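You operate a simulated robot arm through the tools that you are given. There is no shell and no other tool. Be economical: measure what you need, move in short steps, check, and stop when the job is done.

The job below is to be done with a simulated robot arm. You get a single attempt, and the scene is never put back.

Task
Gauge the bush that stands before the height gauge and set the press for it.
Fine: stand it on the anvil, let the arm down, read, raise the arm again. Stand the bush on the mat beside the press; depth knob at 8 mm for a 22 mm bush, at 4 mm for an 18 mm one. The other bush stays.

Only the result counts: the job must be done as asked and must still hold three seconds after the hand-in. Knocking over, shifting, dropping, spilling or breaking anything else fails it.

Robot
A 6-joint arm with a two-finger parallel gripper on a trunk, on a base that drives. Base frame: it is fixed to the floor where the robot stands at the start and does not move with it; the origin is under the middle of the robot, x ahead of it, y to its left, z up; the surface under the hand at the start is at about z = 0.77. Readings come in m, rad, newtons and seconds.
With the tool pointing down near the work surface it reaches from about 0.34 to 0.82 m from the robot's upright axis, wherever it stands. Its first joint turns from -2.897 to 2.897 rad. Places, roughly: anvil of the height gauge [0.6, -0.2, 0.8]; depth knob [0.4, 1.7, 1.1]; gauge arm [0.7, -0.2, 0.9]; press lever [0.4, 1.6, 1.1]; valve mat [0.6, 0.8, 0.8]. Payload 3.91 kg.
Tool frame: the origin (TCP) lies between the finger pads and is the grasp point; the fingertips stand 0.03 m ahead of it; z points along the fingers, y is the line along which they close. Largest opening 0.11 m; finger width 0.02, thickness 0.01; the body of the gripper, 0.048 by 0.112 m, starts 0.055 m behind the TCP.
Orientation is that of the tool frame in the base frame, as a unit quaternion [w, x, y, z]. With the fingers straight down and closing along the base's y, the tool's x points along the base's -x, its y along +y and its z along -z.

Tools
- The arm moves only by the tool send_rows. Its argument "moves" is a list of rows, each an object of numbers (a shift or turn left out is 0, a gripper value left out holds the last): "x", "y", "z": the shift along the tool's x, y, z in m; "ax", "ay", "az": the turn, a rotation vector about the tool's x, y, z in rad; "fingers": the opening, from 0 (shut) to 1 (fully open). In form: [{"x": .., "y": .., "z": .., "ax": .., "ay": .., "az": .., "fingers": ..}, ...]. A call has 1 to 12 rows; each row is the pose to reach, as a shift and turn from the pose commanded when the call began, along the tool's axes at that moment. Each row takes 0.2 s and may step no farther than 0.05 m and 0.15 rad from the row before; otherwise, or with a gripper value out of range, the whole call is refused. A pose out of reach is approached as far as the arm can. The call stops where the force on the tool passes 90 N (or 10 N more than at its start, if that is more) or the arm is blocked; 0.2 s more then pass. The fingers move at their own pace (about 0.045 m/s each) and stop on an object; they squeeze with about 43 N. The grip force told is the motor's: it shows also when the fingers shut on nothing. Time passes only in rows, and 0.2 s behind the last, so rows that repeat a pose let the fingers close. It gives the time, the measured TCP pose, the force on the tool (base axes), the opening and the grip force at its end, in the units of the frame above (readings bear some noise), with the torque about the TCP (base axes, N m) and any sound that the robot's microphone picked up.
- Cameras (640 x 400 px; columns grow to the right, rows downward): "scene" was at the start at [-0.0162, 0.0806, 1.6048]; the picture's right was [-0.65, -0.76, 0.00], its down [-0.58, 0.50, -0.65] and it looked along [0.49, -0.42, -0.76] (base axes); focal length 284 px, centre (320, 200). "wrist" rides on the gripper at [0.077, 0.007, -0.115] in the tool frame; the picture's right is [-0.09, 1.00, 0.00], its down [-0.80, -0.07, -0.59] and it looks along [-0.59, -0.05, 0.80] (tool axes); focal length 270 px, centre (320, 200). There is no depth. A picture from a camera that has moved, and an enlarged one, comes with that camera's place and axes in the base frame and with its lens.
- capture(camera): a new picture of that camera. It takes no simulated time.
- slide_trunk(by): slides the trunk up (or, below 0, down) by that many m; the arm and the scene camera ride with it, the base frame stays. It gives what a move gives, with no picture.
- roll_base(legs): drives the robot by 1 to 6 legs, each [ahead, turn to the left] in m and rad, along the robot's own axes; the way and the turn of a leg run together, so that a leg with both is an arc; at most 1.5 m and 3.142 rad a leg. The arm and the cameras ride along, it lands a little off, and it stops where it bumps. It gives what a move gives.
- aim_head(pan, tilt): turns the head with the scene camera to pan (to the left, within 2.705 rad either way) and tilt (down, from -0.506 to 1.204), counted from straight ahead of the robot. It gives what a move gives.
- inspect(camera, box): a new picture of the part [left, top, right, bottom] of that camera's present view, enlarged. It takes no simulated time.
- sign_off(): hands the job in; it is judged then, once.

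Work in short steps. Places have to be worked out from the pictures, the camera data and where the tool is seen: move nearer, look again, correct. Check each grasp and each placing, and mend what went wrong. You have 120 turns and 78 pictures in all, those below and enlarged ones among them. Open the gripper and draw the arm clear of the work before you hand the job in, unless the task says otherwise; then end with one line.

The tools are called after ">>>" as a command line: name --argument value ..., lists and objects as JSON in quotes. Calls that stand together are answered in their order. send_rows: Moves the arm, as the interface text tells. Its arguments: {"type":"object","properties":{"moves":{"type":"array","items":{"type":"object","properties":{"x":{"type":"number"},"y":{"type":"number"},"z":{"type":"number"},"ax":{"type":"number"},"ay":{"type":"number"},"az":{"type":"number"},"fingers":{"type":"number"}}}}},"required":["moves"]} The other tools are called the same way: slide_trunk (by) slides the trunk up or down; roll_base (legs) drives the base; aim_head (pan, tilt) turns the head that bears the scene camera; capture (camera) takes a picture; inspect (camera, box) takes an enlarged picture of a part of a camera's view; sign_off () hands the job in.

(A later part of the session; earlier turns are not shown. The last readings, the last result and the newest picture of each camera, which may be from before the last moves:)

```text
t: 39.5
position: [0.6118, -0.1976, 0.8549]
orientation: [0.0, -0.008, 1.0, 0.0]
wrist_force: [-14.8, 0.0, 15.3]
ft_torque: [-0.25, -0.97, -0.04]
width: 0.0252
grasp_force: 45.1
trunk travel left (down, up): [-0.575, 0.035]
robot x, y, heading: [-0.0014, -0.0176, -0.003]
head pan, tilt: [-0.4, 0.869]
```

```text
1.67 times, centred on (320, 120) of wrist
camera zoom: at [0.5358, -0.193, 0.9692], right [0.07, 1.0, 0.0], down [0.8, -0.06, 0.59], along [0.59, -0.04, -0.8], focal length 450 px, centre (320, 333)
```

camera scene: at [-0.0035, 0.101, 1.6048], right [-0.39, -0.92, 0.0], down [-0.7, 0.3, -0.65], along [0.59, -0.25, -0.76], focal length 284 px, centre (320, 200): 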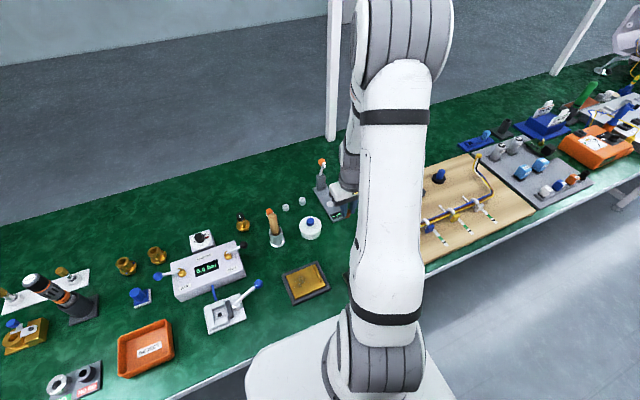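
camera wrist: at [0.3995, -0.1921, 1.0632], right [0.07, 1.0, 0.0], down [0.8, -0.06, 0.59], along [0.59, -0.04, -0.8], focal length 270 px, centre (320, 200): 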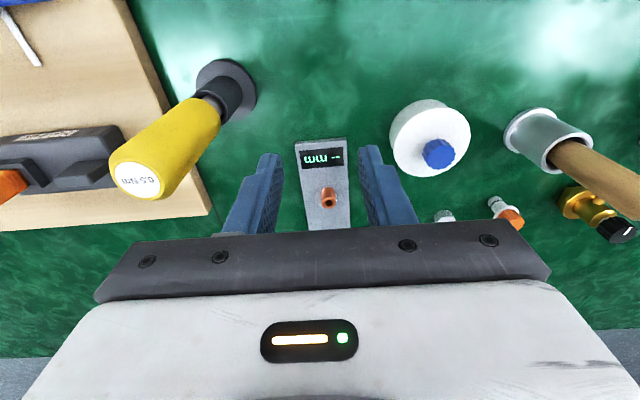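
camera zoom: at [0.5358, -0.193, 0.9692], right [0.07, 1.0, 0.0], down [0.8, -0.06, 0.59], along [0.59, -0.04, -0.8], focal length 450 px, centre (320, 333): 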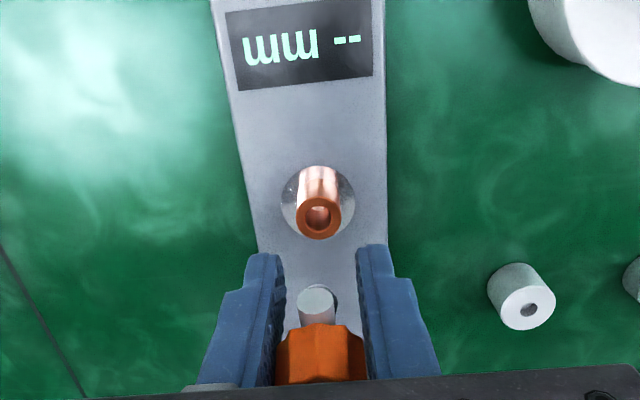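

Still above the bush; the x-force asks for moving a little more toward -x. Continue down.

>>> send_rows --moves '[{"x": 0.003, "z": 0.003}, {"x": 0.004, "z": 0.007}, {"x": 0.005, "z": 0.011}, {"x": 0.005, "z": 0.011}]'

>>> inspect --camera "wrist" --box '[200, 0, 440, 240]'

```text
t: 40.5
position: [0.6109, -0.1989, 0.8434]
orientation: [0.001, -0.008, 1.0, 0.0]
wrist_force: [0.4, -2.6, 13.8]
ft_torque: [-0.22, -1.23, 0.01]
width: 0.0253
grasp_force: 45.0
trunk travel left (down, up): [-0.575, 0.035]
robot x, y, heading: [-0.0003, -0.0175, -0.004]
head pan, tilt: [-0.4, 0.869]
```

```text
1.67 times, centred on (320, 120) of wrist
camera zoom: at [0.5327, -0.193, 0.9575], right [0.07, 1.0, 0.0], down [0.8, -0.06, 0.6], along [0.6, -0.04, -0.8], focal length 450 px, centre (320, 333)
```

zoom: 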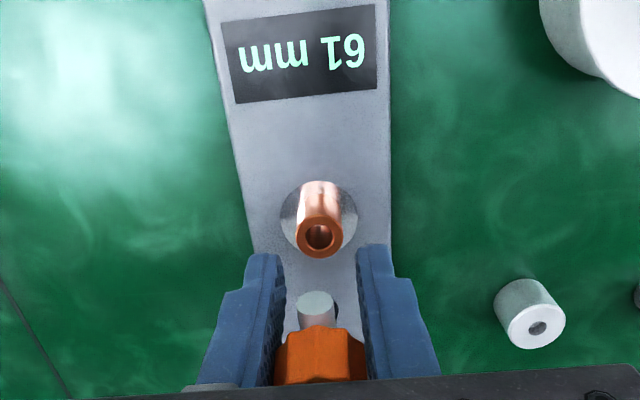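

The display is live: 61 mm, so the arm still has far to go. Continue.

>>> send_rows --moves '[{"x": 0.001, "z": 0.004}, {"x": 0.0015, "z": 0.008}, {"x": 0.002, "z": 0.012}, {"x": 0.002, "z": 0.012}]'

>>> inspect --camera "wrist" --box '[200, 0, 440, 240]'

```text
t: 41.5
position: [0.6063, -0.1994, 0.831]
orientation: [0.001, -0.008, 1.0, -0.001]
wrist_force: [-1.6, -6.5, 13.1]
ft_torque: [-0.15, -1.22, 0.01]
width: 0.0251
grasp_force: 44.9
trunk travel left (down, up): [-0.575, 0.035]
robot x, y, heading: [-0.0001, -0.0211, -0.005]
head pan, tilt: [-0.4, 0.869]
```

```text
1.67 times, centred on (320, 120) of wrist
camera zoom: at [0.5301, -0.1931, 0.9457], right [0.07, 1.0, 0.0], down [0.8, -0.06, 0.6], along [0.59, -0.04, -0.8], focal length 450 px, centre (320, 333)
```

zoom: 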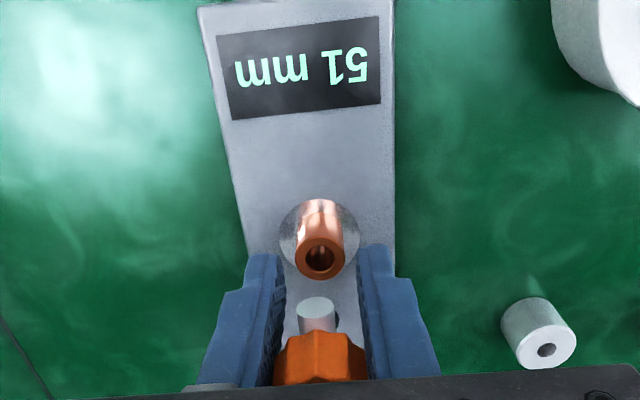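

Reading falls (51 mm), but the fingertips would meet the plate before the arm is down. Release, rise, and look; then I'll press the knob from above with closed fingers.

>>> send_rows --moves '[{"fingers": 0.36}, {"fingers": 0.36}, {"fingers": 0.36}, {"z": -0.03}, {"z": -0.07}, {"z": -0.09}, {"z": -0.09, "fingers": 0}, {"x": 0.0, "z": -0.09, "fingers": 0}, {"x": 0.0, "z": -0.09, "fingers": 0}]'

>>> capture --camera "wrist"

```text
t: 43.5
position: [0.6101, -0.1976, 0.9191]
orientation: [0.0, -0.009, 1.0, 0.0]
wrist_force: [0.2, 0.8, 0.1]
ft_torque: [-0.03, -0.01, 0.0]
width: 0.0001
grasp_force: 30.1
trunk travel left (down, up): [-0.575, 0.035]
robot x, y, heading: [0.0037, -0.019, -0.004]
head pan, tilt: [-0.4, 0.869]
```

```text
39 pictures are left
camera wrist: at [0.5335, -0.1908, 1.0331], right [0.07, 1.0, 0.0], down [0.8, -0.06, 0.59], along [0.59, -0.04, -0.8], focal length 270 px, centre (320, 200)
```

wrist: 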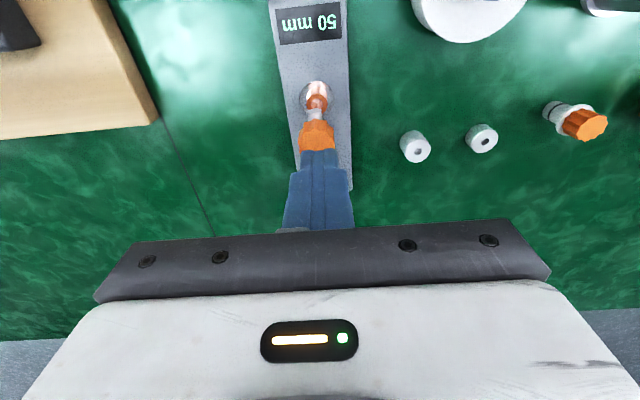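

The arm holds its angle by friction (50 mm) and the closed fingers are right over the knob. Press down in small steps.

>>> send_rows --moves '[{"z": 0.02}, {"z": 0.032}, {"z": 0.04}, {"z": 0.045}, {"z": 0.05}, {"z": 0.05}]'

>>> inspect --camera "wrist" --box '[240, 0, 400, 200]'

```text
t: 44.9
position: [0.6081, -0.1984, 0.8723]
orientation: [0.003, -0.009, 1.0, -0.001]
wrist_force: [2.5, 4.0, 26.0]
ft_torque: [0.12, -0.24, -0.01]
width: 0.0
grasp_force: 37.0
trunk travel left (down, up): [-0.575, 0.035]
robot x, y, heading: [0.0039, -0.0177, -0.003]
head pan, tilt: [-0.4, 0.869]
```

```text
2.00 times, centred on (320, 100) of wrist
camera zoom: at [0.5311, -0.1922, 0.9865], right [0.07, 1.0, 0.0], down [0.8, -0.06, 0.6], along [0.6, -0.04, -0.8], focal length 541 px, centre (320, 400)
```

zoom: 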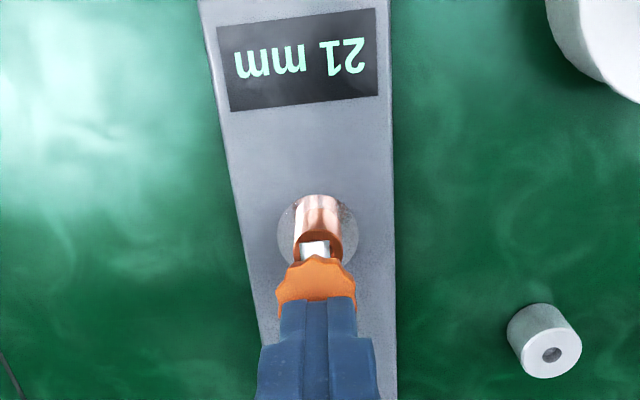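

Reads 21 mm with 26 N; check whether it's seated with a little more pressure.

>>> send_rows --moves '[{"z": 0.001}, {"z": 0.002}, {"z": 0.003}, {"z": 0.003}]'

>>> inspect --camera "wrist" --box '[240, 0, 400, 200]'

```text
t: 45.9
position: [0.6077, -0.1995, 0.8716]
orientation: [0.006, -0.009, 1.0, -0.001]
wrist_force: [10.3, 8.0, 51.2]
ft_torque: [0.26, -0.69, 0.04]
width: 0.0
grasp_force: 38.0
trunk travel left (down, up): [-0.575, 0.035]
robot x, y, heading: [-0.0017, -0.0174, 0.003]
head pan, tilt: [-0.4, 0.869]
```

```text
2.00 times, centred on (320, 100) of wrist
camera zoom: at [0.5304, -0.192, 0.9857], right [0.07, 1.0, 0.0], down [0.8, -0.05, 0.6], along [0.6, -0.04, -0.8], focal length 541 px, centre (320, 400)
```

zoom: 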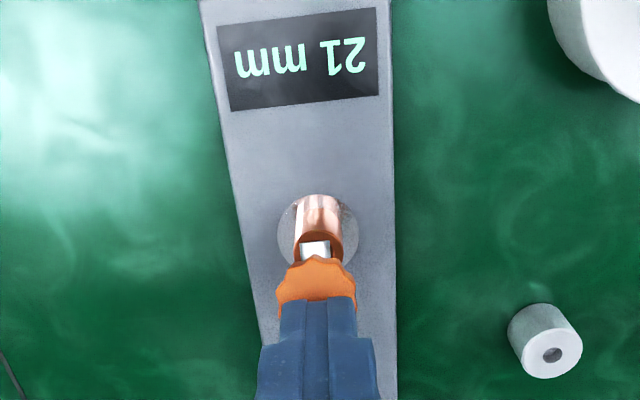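

Seated: 21 mm shown, the force rising with no further travel – so it's the 22 mm bush (not 18) → knob at 8 mm. Now rise, open, and re-grip the knob to raise the arm.

>>> send_rows --moves '[{"z": -0.02}, {"z": -0.03, "fingers": 0.38}, {"z": -0.03, "fingers": 0.38}, {"z": -0.03, "fingers": 0.38}, {"z": -0.03}, {"z": 0.0}, {"z": 0.026}, {"z": 0.026}, {"z": 0.026, "fingers": 0}, {"z": 0.026, "fingers": 0}, {"z": 0.026, "fingers": 0}]'

>>> inspect --camera "wrist" --box '[200, 0, 440, 240]'

```text
t: 48.3
position: [0.6076, -0.1997, 0.8398]
orientation: [0.001, -0.009, 1.0, 0.0]
wrist_force: [-0.8, -2.3, -1.4]
ft_torque: [0.25, 0.02, 0.08]
width: 0.0252
grasp_force: 45.0
trunk travel left (down, up): [-0.575, 0.035]
robot x, y, heading: [0.0035, -0.017, -0.002]
head pan, tilt: [-0.4, 0.869]
```

```text
1.67 times, centred on (320, 120) of wrist
camera zoom: at [0.531, -0.1933, 0.9546], right [0.07, 1.0, 0.0], down [0.8, -0.06, 0.59], along [0.59, -0.04, -0.8], focal length 450 px, centre (320, 333)
```

zoom: 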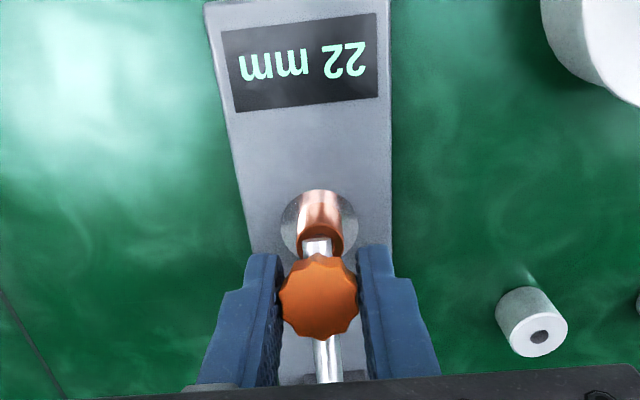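

With no load it shows a clean 22 mm. Raise the arm along the arc.

>>> send_rows --moves '[{"x": -0.0019, "z": -0.0128}, {"x": -0.0057, "z": -0.0262}, {"x": -0.0114, "z": -0.0389}, {"x": -0.0188, "z": -0.0508}, {"x": -0.0278, "z": -0.0615}, {"x": -0.0381, "z": -0.0708}, {"x": -0.0497, "z": -0.0786}, {"x": -0.0622, "z": -0.0847}, {"x": -0.0721, "z": -0.0881}, {"x": -0.0806, "z": -0.0902}, {"x": -0.0806, "z": -0.0902}]'

>>> inspect --camera "wrist" --box '[200, 0, 440, 240]'

```text
t: 50.7
position: [0.6888, -0.1967, 0.9289]
orientation: [0.001, -0.009, 1.0, 0.0]
wrist_force: [0.8, -0.2, -1.4]
ft_torque: [-0.03, 0.03, 0.01]
width: 0.0002
grasp_force: 37.5
trunk travel left (down, up): [-0.575, 0.035]
robot x, y, heading: [0.0021, -0.0201, 0.003]
head pan, tilt: [-0.4, 0.869]
```

```text
1.67 times, centred on (320, 120) of wrist
camera zoom: at [0.612, -0.1913, 1.0442], right [0.07, 1.0, 0.0], down [0.8, -0.06, 0.59], along [0.59, -0.04, -0.8], focal length 450 px, centre (320, 333)
```

zoom: 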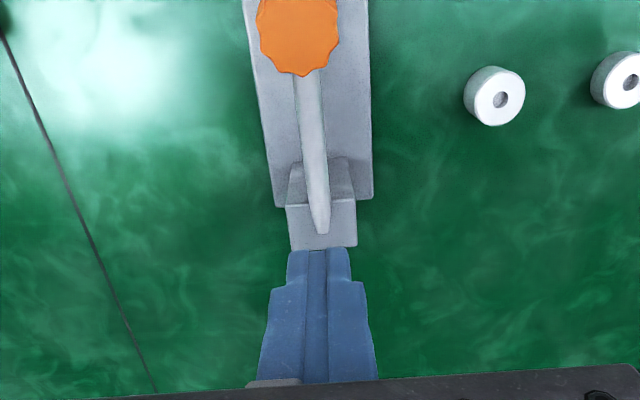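

The knob slipped out; I'll go back and take a deeper grip.

>>> send_rows --moves '[{"x": 0.04, "z": -0.01, "fingers": 0.38}, {"x": 0.078, "z": -0.01, "fingers": 0.38}, {"x": 0.078, "z": -0.01, "fingers": 0.38}]'

>>> inspect --camera "wrist" --box '[200, 0, 440, 240]'

```text
t: 51.5
position: [0.6083, -0.1986, 0.9372]
orientation: [0.001, -0.009, 1.0, 0.0]
wrist_force: [0.4, -0.1, 0.5]
ft_torque: [0.0, 0.02, -0.01]
width: 0.0418
grasp_force: 0.1
trunk travel left (down, up): [-0.575, 0.035]
robot x, y, heading: [0.0008, -0.0186, -0.002]
head pan, tilt: [-0.4, 0.869]
```

```text
1.67 times, centred on (320, 120) of wrist
camera zoom: at [0.5322, -0.1933, 1.0526], right [0.07, 1.0, 0.0], down [0.8, -0.06, 0.59], along [0.59, -0.04, -0.8], focal length 450 px, centre (320, 333)
```

zoom: 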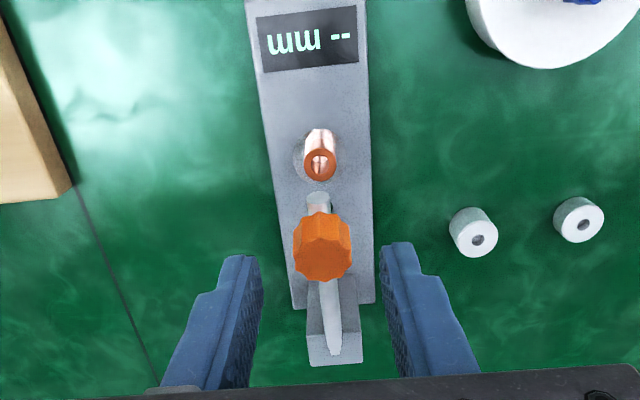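

The arm is now partly up (knob ≈ x 0.62, z 0.868). Grip it there, deeply.

>>> send_rows --moves '[{"x": -0.014, "z": 0.04}, {"x": -0.014, "z": 0.072}, {"x": -0.014, "z": 0.072}, {"x": -0.014, "z": 0.072, "fingers": 0}, {"x": -0.014, "z": 0.072, "fingers": 0}, {"x": -0.014, "z": 0.072, "fingers": 0}]'

>>> inspect --camera "wrist" --box '[200, 0, 440, 240]'

```text
t: 52.9
position: [0.6239, -0.2, 0.866]
orientation: [0.001, -0.008, 1.0, 0.001]
wrist_force: [-0.1, -3.6, -0.5]
ft_torque: [-0.03, -0.03, 0.03]
width: 0.025
grasp_force: 44.8
trunk travel left (down, up): [-0.575, 0.035]
robot x, y, heading: [0.0004, -0.0186, 0.001]
head pan, tilt: [-0.4, 0.869]
```

```text
1.67 times, centred on (320, 120) of wrist
camera zoom: at [0.5479, -0.1928, 0.9814], right [0.07, 1.0, 0.0], down [0.8, -0.06, 0.59], along [0.59, -0.04, -0.8], focal length 450 px, centre (320, 333)
```

zoom: 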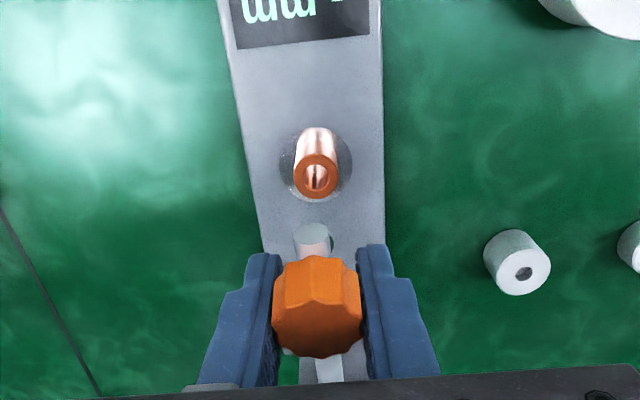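

Good grip. Continue the arc up.

>>> send_rows --moves '[{"x": -0.0062, "z": -0.0105}, {"x": -0.0136, "z": -0.0202}, {"x": -0.0222, "z": -0.0289}, {"x": -0.0317, "z": -0.0365}, {"x": -0.0422, "z": -0.0429}, {"x": -0.0533, "z": -0.048}, {"x": -0.0649, "z": -0.0516}, {"x": -0.0717, "z": -0.0531}, {"x": -0.0717, "z": -0.0531}]'

>>> inspect --camera "wrist" --box '[200, 0, 440, 240]'

```text
t: 54.9
position: [0.6963, -0.197, 0.9227]
orientation: [0.0, -0.008, 1.0, 0.0]
wrist_force: [0.1, 0.6, -0.7]
ft_torque: [0.02, 0.01, -0.01]
width: 0.0
grasp_force: 37.4
trunk travel left (down, up): [-0.575, 0.035]
robot x, y, heading: [0.002, -0.0187, -0.006]
head pan, tilt: [-0.4, 0.869]
```

```text
1.67 times, centred on (320, 120) of wrist
camera zoom: at [0.6196, -0.1909, 1.0364], right [0.07, 1.0, 0.0], down [0.8, -0.06, 0.59], along [0.59, -0.04, -0.8], focal length 450 px, centre (320, 333)
```

zoom: 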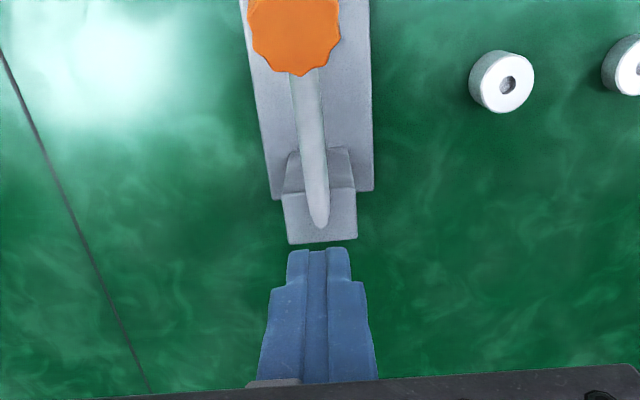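

Slipped again, but it's a bit higher. My first arc (pivot 0.70/0.835, r 0.088) worked well upward, so I'll view, re-grip and follow that one.

>>> send_rows --moves '[{"x": 0.03, "z": -0.025, "fingers": 0.38}, {"x": 0.07, "z": -0.03, "fingers": 0.38}, {"x": 0.07, "z": -0.03, "fingers": 0.38}]'

>>> inspect --camera "wrist" --box '[200, 0, 440, 240]'

```text
t: 55.7
position: [0.6249, -0.1949, 0.9513]
orientation: [0.0, -0.01, 1.0, 0.0]
wrist_force: [0.0, -1.4, -0.1]
ft_torque: [0.01, 0.0, -0.01]
width: 0.0417
grasp_force: 0.1
trunk travel left (down, up): [-0.575, 0.035]
robot x, y, heading: [0.0027, -0.021, -0.004]
head pan, tilt: [-0.4, 0.869]
```

```text
1.67 times, centred on (320, 120) of wrist
camera zoom: at [0.5485, -0.1902, 1.0663], right [0.07, 1.0, 0.0], down [0.8, -0.06, 0.59], along [0.59, -0.04, -0.8], focal length 450 px, centre (320, 333)
```

zoom: 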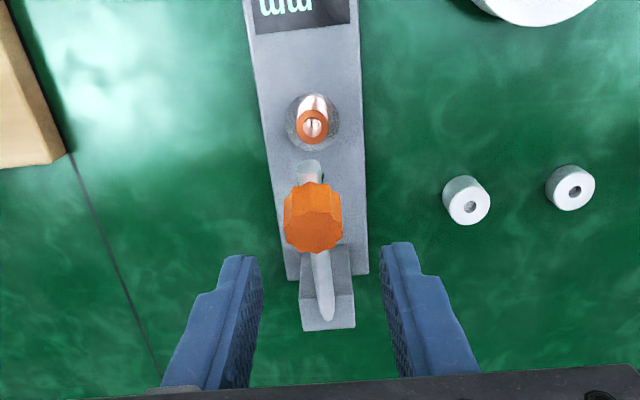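

Triangulated: knob centre ≈ (0.631, 0.866 z), pivot ≈ (0.697, 0.847 z). This time I grip and rotate the hand with the arm so the pads don't twist off.

>>> send_rows --moves '[{"x": -0.007, "y": -0.002, "z": 0.045}, {"x": -0.007, "y": -0.002, "z": 0.087}, {"x": -0.007, "y": -0.002, "z": 0.087}, {"x": -0.007, "y": -0.002, "z": 0.087, "fingers": 0}, {"x": -0.007, "y": -0.002, "z": 0.087, "fingers": 0}, {"x": -0.007, "y": -0.002, "z": 0.087, "fingers": 0}]'

>>> send_rows --moves '[{"x": -0.0035, "z": -0.0088, "ay": 0.1396}, {"x": -0.0083, "z": -0.0171, "ay": 0.279}, {"x": -0.0141, "z": -0.0246, "ay": 0.419}, {"x": -0.021, "z": -0.0312, "ay": 0.5585}, {"x": -0.0287, "z": -0.0369, "ay": 0.698}, {"x": -0.0287, "z": -0.0369, "ay": 0.698}]'

>>> inspect --camera "wrist" --box '[200, 0, 440, 240]'

```text
t: 57.1
position: [0.6338, -0.1991, 0.865]
orientation: [0.001, -0.008, 1.0, 0.0]
wrist_force: [-0.9, 0.1, -0.4]
ft_torque: [-0.19, 0.03, -0.04]
width: 0.0253
grasp_force: 44.5
trunk travel left (down, up): [-0.575, 0.035]
robot x, y, heading: [-0.0003, -0.0181, -0.001]
head pan, tilt: [-0.4, 0.869]
```

```text
t: 58.5
position: [0.6651, -0.1974, 0.8988]
orientation: [-0.343, -0.009, 0.939, -0.004]
wrist_force: [17.3, 20.9, -16.3]
ft_torque: [-0.5, -0.61, 0.25]
width: 0.0251
grasp_force: 45.0
trunk travel left (down, up): [-0.575, 0.035]
robot x, y, heading: [0.002, -0.0173, 0.001]
head pan, tilt: [-0.4, 0.869]
```

```text
1.67 times, centred on (320, 120) of wrist
camera zoom: at [0.68, -0.1899, 1.0359], right [0.05, 1.0, -0.06], down [1.0, -0.05, -0.06], along [-0.07, -0.05, -1.0], focal length 450 px, centre (320, 333)
```

zoom: 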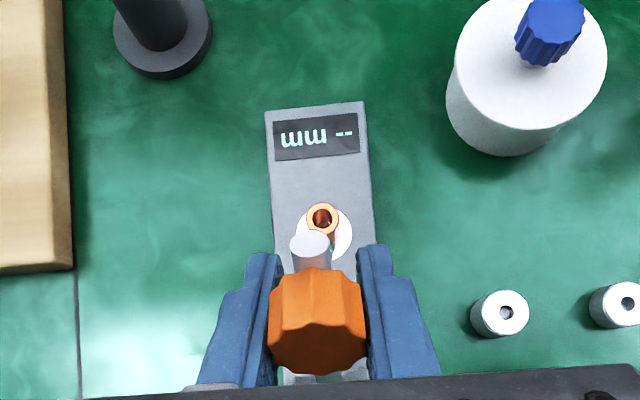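

That works: the arm is ~40° further up. Release, back off, return upright, and look.

>>> send_rows --moves '[{"fingers": 0.38}, {"fingers": 0.38}, {"fingers": 0.38}, {"z": -0.04}, {"z": -0.08}, {"z": -0.08, "ay": -0.14}, {"z": -0.08, "ay": -0.28}, {"z": -0.08, "ay": -0.42}, {"z": -0.08, "ay": -0.56}, {"z": -0.08, "ay": -0.698}, {"z": -0.08, "ay": -0.698}]'

>>> inspect --camera "wrist" --box '[200, 0, 440, 240]'

```text
t: 60.9
position: [0.7147, -0.1999, 0.9617]
orientation: [0.001, -0.009, 1.0, 0.001]
wrist_force: [0.4, 0.5, 0.1]
ft_torque: [0.03, -0.01, -0.01]
width: 0.0419
grasp_force: 0.0
out of reach, approached as far as the arm can: row 4, 5, 6
trunk travel left (down, up): [-0.575, 0.035]
robot x, y, heading: [0.0043, -0.0161, -0.005]
head pan, tilt: [-0.4, 0.869]
```

```text
1.67 times, centred on (320, 120) of wrist
camera zoom: at [0.6373, -0.194, 1.0768], right [0.07, 1.0, 0.0], down [0.8, -0.06, 0.6], along [0.59, -0.04, -0.8], focal length 450 px, centre (320, 333)
```

zoom: 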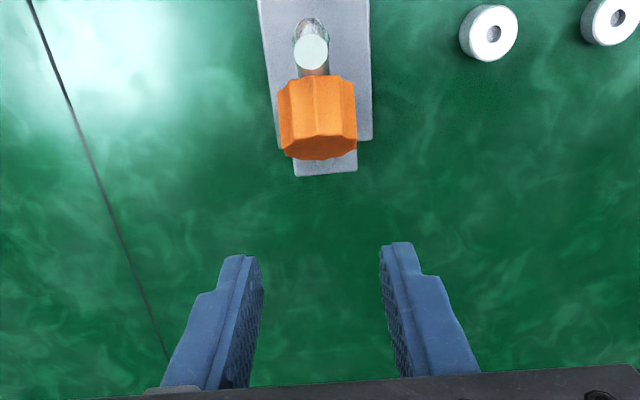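

Knob now ≈ (0.667, 0.905). Grip upright there and rotate the last ~25°.

>>> send_rows --moves '[{"x": 0.047, "y": 0.002}, {"x": 0.047, "y": 0.002, "z": 0.03}, {"x": 0.047, "y": 0.002, "z": 0.056}, {"x": 0.047, "y": 0.002, "z": 0.056}, {"x": 0.047, "y": 0.002, "z": 0.056, "fingers": 0}, {"x": 0.047, "y": 0.002, "z": 0.056, "fingers": 0}, {"x": 0.047, "y": 0.002, "z": 0.056, "fingers": 0}]'

>>> send_rows --moves '[{"x": -0.0095, "z": -0.0055, "ay": 0.133}, {"x": -0.0185, "z": -0.0095, "ay": 0.266}, {"x": -0.027, "z": -0.012, "ay": 0.4}, {"x": -0.027, "z": -0.012, "ay": 0.4}]'

>>> inspect --camera "wrist" --box '[200, 0, 440, 240]'

```text
t: 62.5
position: [0.6648, -0.1971, 0.9078]
orientation: [0.0, -0.009, 1.0, 0.0]
wrist_force: [-0.5, 0.3, -0.1]
ft_torque: [-0.2, -0.01, 0.16]
width: 0.0251
grasp_force: 45.4
trunk travel left (down, up): [-0.575, 0.035]
robot x, y, heading: [-0.0022, -0.0186, -0.005]
head pan, tilt: [-0.4, 0.869]
```

```text
t: 63.5
position: [0.6922, -0.1974, 0.9183]
orientation: [-0.202, -0.009, 0.979, -0.001]
wrist_force: [-23.6, 2.8, -16.9]
ft_torque: [-0.12, 0.02, 0.21]
width: 0.0251
grasp_force: 44.7
trunk travel left (down, up): [-0.575, 0.035]
robot x, y, heading: [0.0001, -0.0173, -0.004]
head pan, tilt: [-0.4, 0.869]
```

```text
1.67 times, centred on (320, 120) of wrist
camera zoom: at [0.6659, -0.1901, 1.0544], right [0.06, 1.0, -0.03], down [0.97, -0.05, 0.23], along [0.23, -0.05, -0.97], focal length 450 px, centre (320, 333)
```

zoom: 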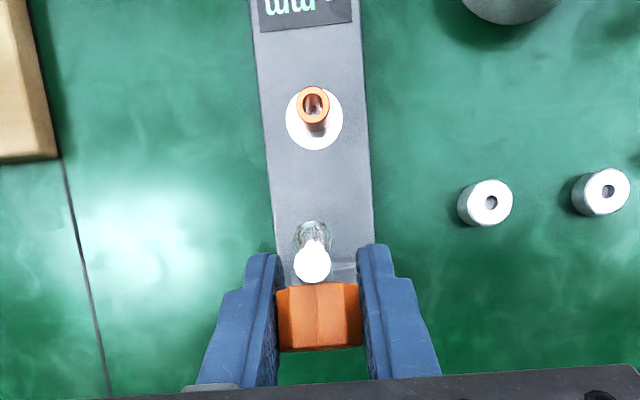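

Raised to its original position (force building against the stop). Release, back off, and check.

>>> send_rows --moves '[{"fingers": 0.38}, {"fingers": 0.38}, {"fingers": 0.38}, {"z": -0.04}, {"z": -0.08}, {"z": -0.08, "ay": -0.14}, {"z": -0.08, "ay": -0.28}, {"z": -0.08, "ay": -0.4}, {"x": 0.045, "z": -0.08, "ay": -0.4}, {"x": 0.09, "z": -0.08, "ay": -0.4}, {"x": 0.12, "z": -0.08, "ay": -0.4}, {"x": 0.12, "z": -0.08, "ay": -0.4}]'

>>> capture --camera "wrist"

```text
t: 66.1
position: [0.6142, -0.1992, 1.04]
orientation: [0.0, -0.009, 1.0, 0.0]
wrist_force: [-0.1, -0.9, 0.1]
ft_torque: [0.02, -0.01, 0.0]
width: 0.0416
grasp_force: 0.0
trunk travel left (down, up): [-0.575, 0.035]
robot x, y, heading: [0.0007, -0.0187, -0.005]
head pan, tilt: [-0.4, 0.869]
```

```text
27 pictures are left
camera wrist: at [0.5371, -0.1931, 1.1539], right [0.07, 1.0, 0.0], down [0.8, -0.06, 0.59], along [0.59, -0.04, -0.8], focal length 270 px, centre (320, 200)
```

wrist: 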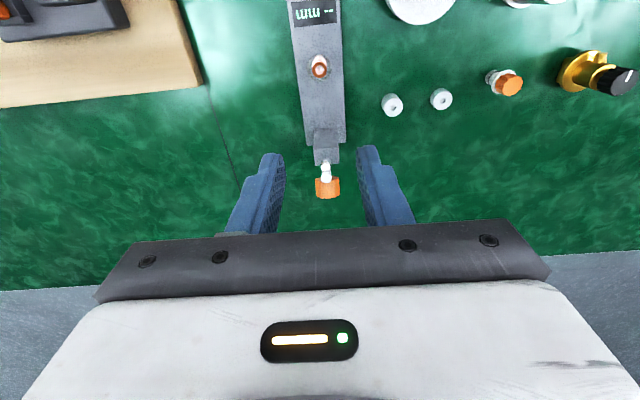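

Arm fully up. Now pick the bush up from the anvil and lift high.

>>> send_rows --moves '[{"x": 0.011, "y": 0.001, "z": 0.05}, {"x": 0.011, "y": 0.001, "z": 0.1}, {"x": 0.011, "y": 0.001, "z": 0.15}, {"x": 0.011, "y": 0.001, "z": 0.19}, {"x": 0.011, "y": 0.001, "z": 0.222}, {"x": 0.011, "y": 0.001, "z": 0.222}, {"x": 0.011, "y": 0.001, "z": 0.222, "fingers": 0}, {"x": 0.011, "y": 0.001, "z": 0.222, "fingers": 0}, {"x": 0.011, "y": 0.001, "z": 0.222, "fingers": 0}, {"x": 0.011, "y": 0.001, "z": 0.222, "fingers": 0}]'

>>> send_rows --moves '[{"z": -0.03}, {"z": -0.07}, {"z": -0.11}, {"x": 0.03, "z": -0.15}, {"x": 0.06, "z": -0.19}, {"x": 0.09, "z": -0.23}, {"x": 0.12, "z": -0.27}, {"x": 0.15, "z": -0.31}, {"x": 0.18, "z": -0.34}, {"x": 0.18, "z": -0.34}]'

>>> aim_head --pan 1.05 --tilt 0.5

>>> capture --camera "wrist"

>>> capture --camera "scene"

```text
refused: row 1 steps farther than a row can; nothing moved
```

```text
t: 68.3
position: [0.4334, -0.2005, 1.3791]
orientation: [0.0, -0.008, 1.0, 0.0]
wrist_force: [-0.1, 0.1, 0.0]
ft_torque: [0.0, 0.04, -0.01]
width: 0.0418
grasp_force: 0.0
trunk travel left (down, up): [-0.575, 0.035]
robot x, y, heading: [-0.0001, -0.016, -0.004]
head pan, tilt: [-0.4, 0.869]
```

```text
t: 69.9
position: [0.4347, -0.1993, 1.3786]
orientation: [-0.001, -0.008, 1.0, 0.0]
wrist_force: [-1.3, -0.7, 0.4]
ft_torque: [0.0, -0.03, 0.01]
width: 0.042
grasp_force: 0.0
trunk travel left (down, up): [-0.575, 0.035]
robot x, y, heading: [-0.0022, -0.0182, 0.0]
head pan, tilt: [1.051, 0.499]
```

```text
26 pictures are left
camera wrist: at [0.357, -0.1937, 1.4942], right [0.07, 1.0, 0.0], down [0.8, -0.06, 0.59], along [0.59, -0.04, -0.8], focal length 270 px, centre (320, 200)
```

wrist: 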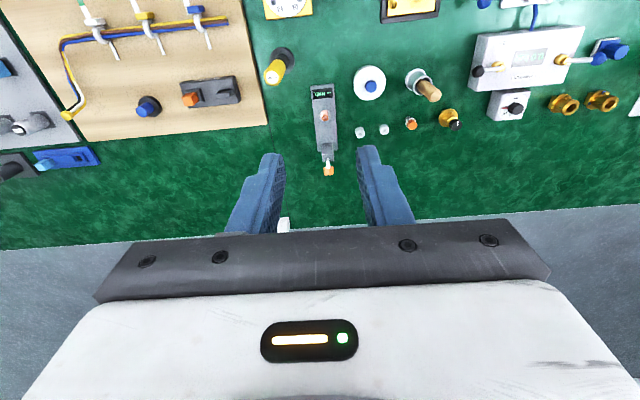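

```text
25 pictures are left
camera scene: at [-0.0293, 0.2099, 1.6362], right [0.87, -0.5, 0.0], down [-0.24, -0.42, -0.88], along [0.44, 0.76, -0.48], focal length 284 px, centre (320, 200)
```

scene: 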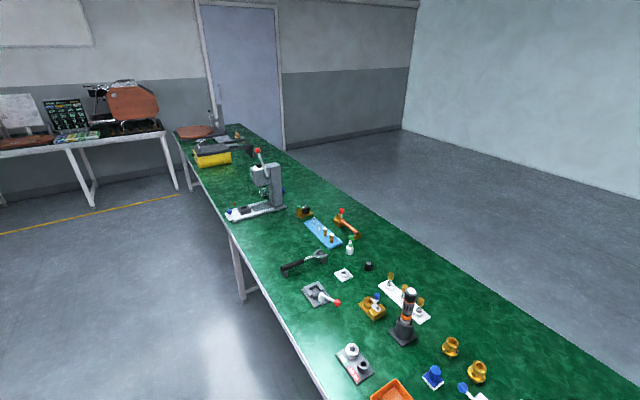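

The first call was refused (step 51 mm), so the bush is still on the anvil. Return above it.

>>> send_rows --moves '[{"x": -0.03, "z": 0.035}, {"x": -0.06, "z": 0.07}, {"x": -0.09, "z": 0.105}, {"x": -0.12, "z": 0.14}, {"x": -0.15, "z": 0.175}, {"x": -0.168, "y": 0.0, "z": 0.215}, {"x": -0.168, "z": 0.26}, {"x": -0.168, "z": 0.305}, {"x": -0.168, "z": 0.35}, {"x": -0.168, "z": 0.39}, {"x": -0.168, "z": 0.42}, {"x": -0.168, "z": 0.42}]'

>>> inspect --camera "wrist" --box '[220, 60, 420, 240]'

```text
t: 72.5
position: [0.6026, -0.1982, 0.957]
orientation: [0.0, -0.008, 1.0, 0.0]
wrist_force: [0.1, -0.4, -1.1]
ft_torque: [-0.01, 0.0, 0.01]
width: 0.0418
grasp_force: 0.1
trunk travel left (down, up): [-0.575, 0.035]
robot x, y, heading: [0.0013, -0.016, 0.001]
head pan, tilt: [1.051, 0.499]
```

```text
2.22 times, centred on (320, 150) of wrist
camera zoom: at [0.5263, -0.1925, 1.0722], right [0.07, 1.0, 0.0], down [0.8, -0.06, 0.59], along [0.59, -0.04, -0.8], focal length 601 px, centre (320, 311)
```

zoom: 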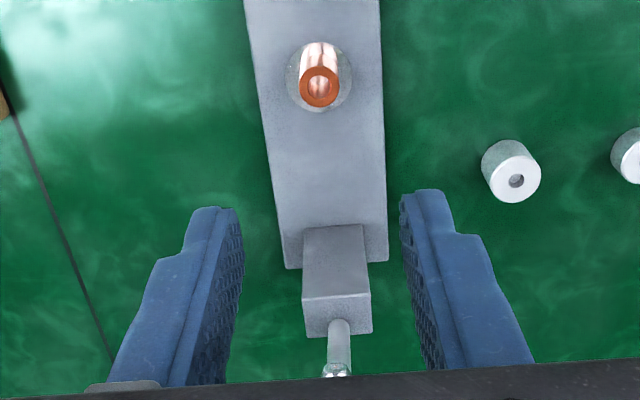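

Bush at (0.602, -0.197); descend straight and grip, then lift.

>>> send_rows --moves '[{"z": 0.045}, {"z": 0.09}, {"z": 0.12}, {"z": 0.138}, {"z": 0.138}, {"z": 0.138, "fingers": 0}, {"z": 0.138, "fingers": 0}, {"z": 0.138, "fingers": 0}, {"z": 0.138, "fingers": 0}]'

>>> send_rows --moves '[{"z": -0.03}, {"z": -0.07}, {"z": -0.11}, {"x": 0.03, "z": -0.15}, {"x": 0.06, "z": -0.19}, {"x": 0.09, "z": -0.23}, {"x": 0.12, "z": -0.27}, {"x": 0.15, "z": -0.31}, {"x": 0.17, "z": -0.35}, {"x": 0.17, "z": -0.38}]'

>>> inspect --camera "scene" --box '[200, 140, 380, 290]'

>>> inspect --camera "wrist" --box '[220, 60, 420, 240]'

```text
t: 74.5
position: [0.6033, -0.1981, 0.8207]
orientation: [0.0, -0.008, 1.0, 0.0]
wrist_force: [-0.4, -0.2, 0.0]
ft_torque: [0.0, 0.02, 0.0]
width: 0.0164
grasp_force: 42.7
trunk travel left (down, up): [-0.575, 0.035]
robot x, y, heading: [0.0028, -0.0196, 0.0]
head pan, tilt: [1.051, 0.499]
```

```text
t: 76.7
position: [0.4317, -0.2019, 1.2]
orientation: [0.0, -0.008, 1.0, 0.0]
wrist_force: [0.2, -0.3, -0.2]
ft_torque: [-0.01, 0.02, 0.01]
width: 0.0162
grasp_force: 43.1
trunk travel left (down, up): [-0.575, 0.035]
robot x, y, heading: [0.0027, -0.02, -0.001]
head pan, tilt: [1.051, 0.499]
```

```text
2.67 times, centred on (290, 215) of scene
camera zoom: at [-0.0295, 0.2101, 1.6361], right [0.87, -0.5, 0.0], down [-0.24, -0.42, -0.88], along [0.44, 0.76, -0.48], focal length 758 px, centre (400, 160)
```

zoom: 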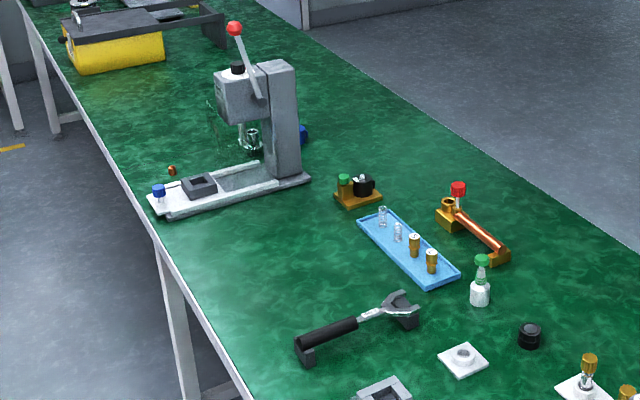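

```text
2.22 times, centred on (320, 150) of wrist
camera zoom: at [0.3548, -0.1957, 1.3152], right [0.07, 1.0, 0.0], down [0.8, -0.06, 0.59], along [0.59, -0.04, -0.8], focal length 601 px, centre (320, 311)
```

zoom: 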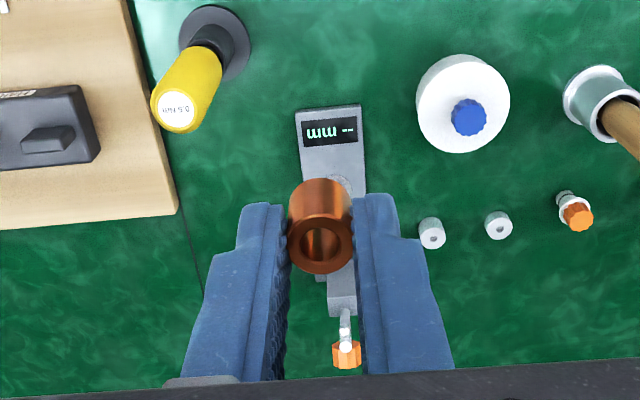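

Bush held, gauge arm up. The mat isn't obvious yet, so I'll raise the hand and drive along the bench toward the press.

>>> send_rows --moves '[{"x": 0.01, "y": 0.05, "z": -0.0}, {"x": 0.02, "y": 0.1, "z": -0.0}, {"x": 0.03, "y": 0.15, "z": -0.01}, {"x": 0.03, "y": 0.19, "z": -0.03}]'

>>> roll_base --legs '[[0, 1.571], [1.3, 0], [0, -1.571]]'

>>> aim_head --pan 0.45 --tilt 0.8

>>> capture --camera "scene"

```text
refused: row 1 steps farther than a row can; nothing moved
```

```text
t: 90.9
position: [0.3937, 1.083, 1.2]
orientation: [0.0, -0.019, 1.0, 0.001]
wrist_force: [0.2, 0.3, -0.3]
ft_torque: [-0.02, 0.01, -0.03]
width: 0.016
grasp_force: 42.7
trunk travel left (down, up): [-0.575, 0.035]
robot x, y, heading: [-0.0439, 1.2772, 0.028]
head pan, tilt: [1.051, 0.499]
```

```text
t: 91.9
position: [0.3927, 1.0831, 1.2005]
orientation: [0.0, -0.02, 1.0, 0.0]
wrist_force: [0.1, -0.1, 0.0]
ft_torque: [-0.01, 0.03, 0.0]
width: 0.0165
grasp_force: 42.7
trunk travel left (down, up): [-0.575, 0.035]
robot x, y, heading: [-0.0442, 1.2788, 0.035]
head pan, tilt: [0.45, 0.799]
```

```text
21 pictures are left
camera scene: at [-0.0504, 1.462, 1.6103], right [0.46, -0.89, 0.0], down [-0.64, -0.33, -0.7], along [0.62, 0.32, -0.72], focal length 284 px, centre (320, 200)
```

scene: 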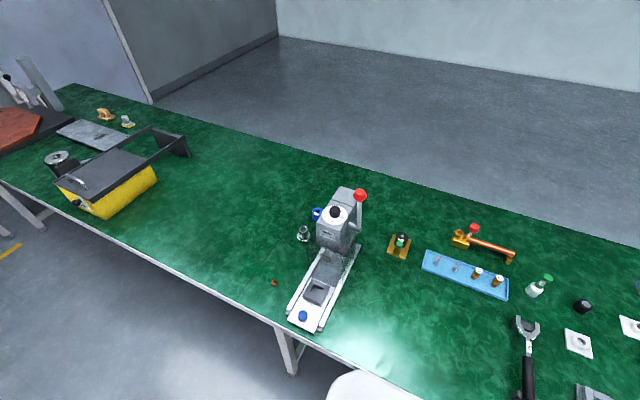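

Safely arrived. Zoom around the press to find the mat.

>>> inspect --camera "scene" --box '[230, 170, 430, 345]'

```text
2.29 times, centred on (330, 258) of scene
camera zoom: at [-0.0504, 1.462, 1.6103], right [0.46, -0.89, 0.0], down [-0.64, -0.33, -0.7], along [0.62, 0.32, -0.72], focal length 649 px, centre (297, 69)
```

zoom: 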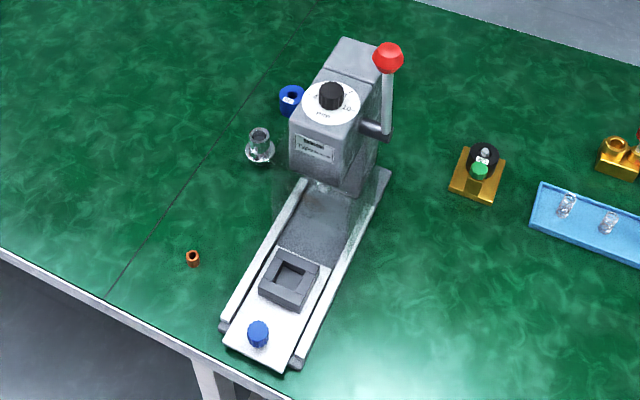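

No evident mat; enlarge the blue item right of the press and the area left of it.

>>> inspect --camera "scene" --box '[375, 215, 535, 315]'

>>> inspect --camera "scene" --box '[200, 180, 330, 300]'

```text
4.00 times, centred on (455, 265) of scene
camera zoom: at [-0.0504, 1.462, 1.6103], right [0.46, -0.89, 0.0], down [-0.64, -0.33, -0.7], along [0.62, 0.32, -0.72], focal length 1136 px, centre (-220, -60)
```

zoom: 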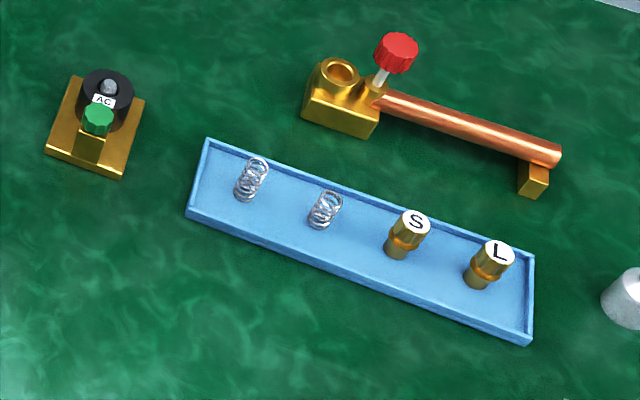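

```text
3.33 times, centred on (265, 240) of scene
camera zoom: at [-0.0504, 1.462, 1.6103], right [0.46, -0.89, 0.0], down [-0.64, -0.33, -0.7], along [0.62, 0.32, -0.72], focal length 947 px, centre (503, 67)
```

zoom: 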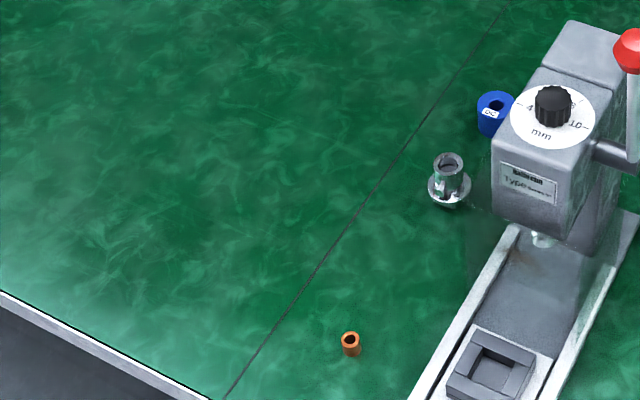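

The bench's green covering (with seams) is the mat, and the second bush stands on it too. I'll stand ours right of the press base (edge y ≈ 1.60) at about (0.36, 1.515), clear of the lever. Move there at height.

>>> send_rows --moves '[{"x": 0.0, "y": 0.04}, {"x": 0.003, "y": 0.085}, {"x": 0.006, "y": 0.13}, {"x": 0.008, "y": 0.175}, {"x": 0.01, "y": 0.22}, {"x": 0.012, "y": 0.265}, {"x": 0.014, "y": 0.31}, {"x": 0.016, "y": 0.355}, {"x": 0.016, "y": 0.4}, {"x": 0.016, "y": 0.433}, {"x": 0.016, "y": 0.433}]'

>>> capture --camera "wrist"

```text
t: 94.3
position: [0.3598, 1.5137, 1.2014]
orientation: [0.0, -0.019, 1.0, 0.0]
wrist_force: [0.0, -0.4, -1.1]
ft_torque: [0.01, -0.01, 0.0]
width: 0.0163
grasp_force: 43.5
trunk travel left (down, up): [-0.575, 0.035]
robot x, y, heading: [-0.0401, 1.2769, 0.032]
head pan, tilt: [0.45, 0.799]
```

```text
17 pictures are left
camera wrist: at [0.2828, 1.5175, 1.3158], right [0.05, 1.0, 0.0], down [0.8, -0.04, 0.59], along [0.59, -0.03, -0.8], focal length 270 px, centre (320, 200)
```

wrist: 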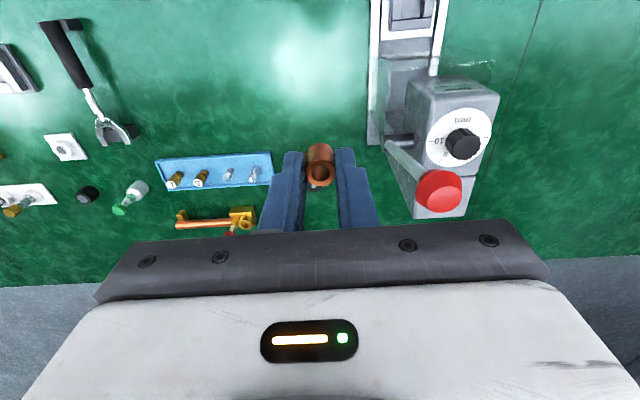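

Clear space below. Descend to just above the mat.

>>> send_rows --moves '[{"z": 0.045}, {"z": 0.09}, {"z": 0.135}, {"z": 0.18}, {"z": 0.225}, {"z": 0.27}, {"z": 0.315}, {"z": 0.35}, {"z": 0.375}, {"z": 0.384}, {"z": 0.384}]'

>>> send_rows --moves '[{"z": 0.004}, {"z": 0.007}, {"z": 0.009}, {"z": 0.011}, {"z": 0.011}]'

```text
t: 96.7
position: [0.362, 1.5137, 0.8151]
orientation: [0.001, -0.019, 1.0, 0.0]
wrist_force: [0.0, 0.2, 0.2]
ft_torque: [0.04, -0.01, 0.01]
width: 0.0161
grasp_force: 43.6
trunk travel left (down, up): [-0.575, 0.035]
robot x, y, heading: [-0.0462, 1.2797, 0.03]
head pan, tilt: [0.45, 0.799]
```

```text
t: 97.9
position: [0.3608, 1.5136, 0.8055]
orientation: [0.002, -0.02, 1.0, 0.002]
wrist_force: [4.0, 2.1, 27.7]
ft_torque: [0.05, -0.25, -0.03]
width: 0.0162
grasp_force: 42.9
trunk travel left (down, up): [-0.575, 0.035]
robot x, y, heading: [-0.0425, 1.2762, 0.034]
head pan, tilt: [0.45, 0.799]
```

Firm contact (28 N). Ease off 1.5 mm, release, rise.

>>> send_rows --moves '[{"z": -0.002}, {"z": -0.002, "fingers": 0.38}, {"z": -0.002, "fingers": 0.38}, {"z": -0.002, "fingers": 0.38}, {"z": -0.03}, {"z": -0.075}, {"z": -0.12}, {"z": -0.165}, {"z": -0.21}, {"z": -0.255}, {"z": -0.3}]'

>>> capture --camera "wrist"

```text
t: 100.3
position: [0.3612, 1.5149, 1.1049]
orientation: [0.0, -0.019, 1.0, 0.0]
wrist_force: [-0.4, -0.2, 0.7]
ft_torque: [-0.01, -0.02, -0.01]
width: 0.0417
grasp_force: 0.1
trunk travel left (down, up): [-0.575, 0.035]
robot x, y, heading: [-0.0408, 1.2775, 0.03]
head pan, tilt: [0.45, 0.799]
```

```text
16 pictures are left
camera wrist: at [0.2845, 1.5192, 1.2205], right [0.05, 1.0, 0.0], down [0.8, -0.04, 0.59], along [0.59, -0.03, -0.8], focal length 270 px, centre (320, 200)
```

wrist: 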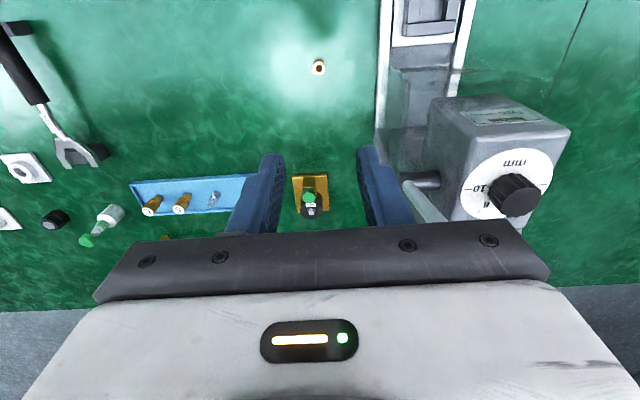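

Bush stands upright at about (0.36, 1.515). The knob triangulates to ≈ (0.409, 1.66, 1.055), lever ball ≈ (0.39, 1.593, 1.16). Zoom on the dial.

>>> inspect --camera "wrist" --box '[440, 135, 580, 230]'

>>> inspect --camera "scene" --box '[310, 180, 380, 240]'

```text
4.21 times, centred on (510, 182) of wrist
camera zoom: at [0.2845, 1.5192, 1.2205], right [0.05, 1.0, 0.0], down [0.8, -0.04, 0.59], along [0.59, -0.03, -0.8], focal length 1138 px, centre (-480, 274)
```

zoom: 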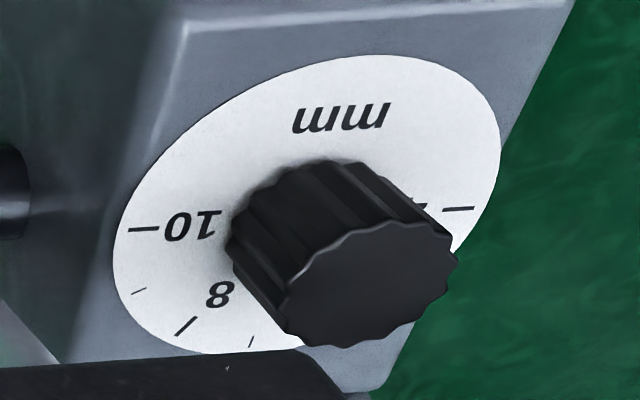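

```text
6.67 times, centred on (345, 210) of scene
camera zoom: at [-0.0513, 1.4616, 1.6102], right [0.46, -0.89, 0.0], down [-0.64, -0.33, -0.7], along [0.62, 0.32, -0.72], focal length 1894 px, centre (153, 133)
```

zoom: 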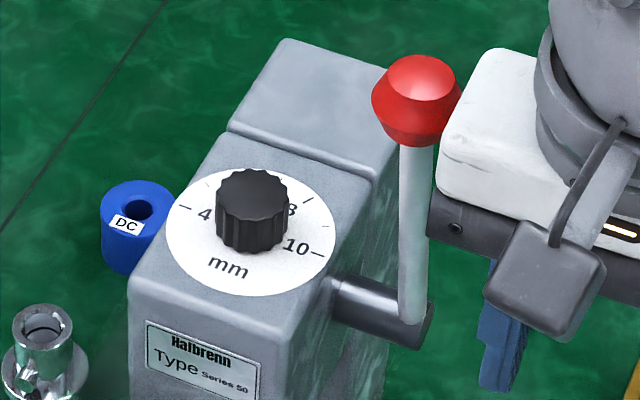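

Dial: 4 to the +y side, 8 toward (+x, -y), 10 to the -y side. I'll raise and yaw the hand by +90° about its axis (camera to the +y side, narrow body toward the lever).

>>> send_rows --moves '[{"z": -0.02, "az": 0.143}, {"z": -0.04, "az": 0.286}, {"z": -0.06, "az": 0.429}, {"z": -0.08, "az": 0.572}, {"z": -0.1, "az": 0.715}, {"z": -0.12, "az": 0.858}, {"z": -0.14, "az": 1.0}, {"z": -0.16, "az": 1.143}, {"z": -0.18, "az": 1.286}, {"z": -0.2, "az": 1.43}, {"z": -0.2, "az": 1.571}, {"z": -0.2, "az": 1.571}]'

```text
t: 102.9
position: [0.3593, 1.5144, 1.3064]
orientation: [0.0, 0.694, 0.72, -0.001]
wrist_force: [0.4, 0.0, 0.0]
ft_torque: [0.0, -0.01, 0.03]
width: 0.042
grasp_force: 0.1
trunk travel left (down, up): [-0.575, 0.035]
robot x, y, heading: [-0.0388, 1.2783, 0.034]
head pan, tilt: [0.45, 0.799]
```

Oriented as planned. Move over the knob and lower partly.

>>> send_rows --moves '[{"x": 0.04, "y": 0.015}, {"x": 0.08, "y": 0.03}, {"x": 0.12, "y": 0.045}, {"x": 0.144, "y": 0.055}, {"x": 0.144, "y": 0.055, "z": 0.04}, {"x": 0.144, "y": 0.055, "z": 0.08}, {"x": 0.144, "y": 0.055, "z": 0.11}, {"x": 0.144, "y": 0.055, "z": 0.11}]'

>>> inspect --camera "wrist" --box '[200, 40, 440, 240]'

```text
t: 104.7
position: [0.4095, 1.6595, 1.1944]
orientation: [0.0, 0.694, 0.72, 0.001]
wrist_force: [0.4, -0.9, 0.1]
ft_torque: [0.0, 0.0, 0.0]
width: 0.042
grasp_force: 0.1
trunk travel left (down, up): [-0.575, 0.035]
robot x, y, heading: [-0.0419, 1.2796, 0.028]
head pan, tilt: [0.45, 0.799]
```

```text
2.00 times, centred on (320, 140) of wrist
camera zoom: at [0.414, 1.7369, 1.3093], right [1.0, -0.05, 0.0], down [-0.04, -0.8, 0.59], along [-0.03, -0.59, -0.8], focal length 541 px, centre (320, 320)
```

zoom: 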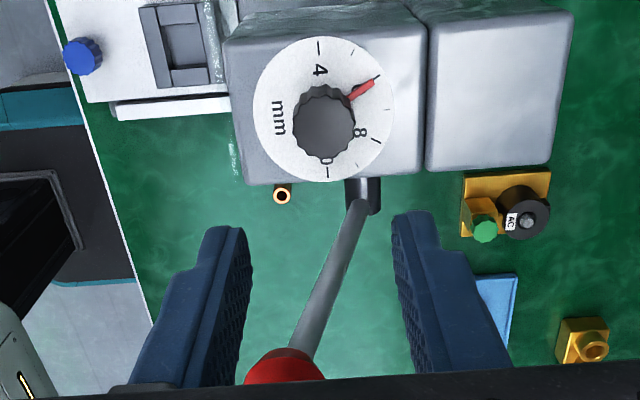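

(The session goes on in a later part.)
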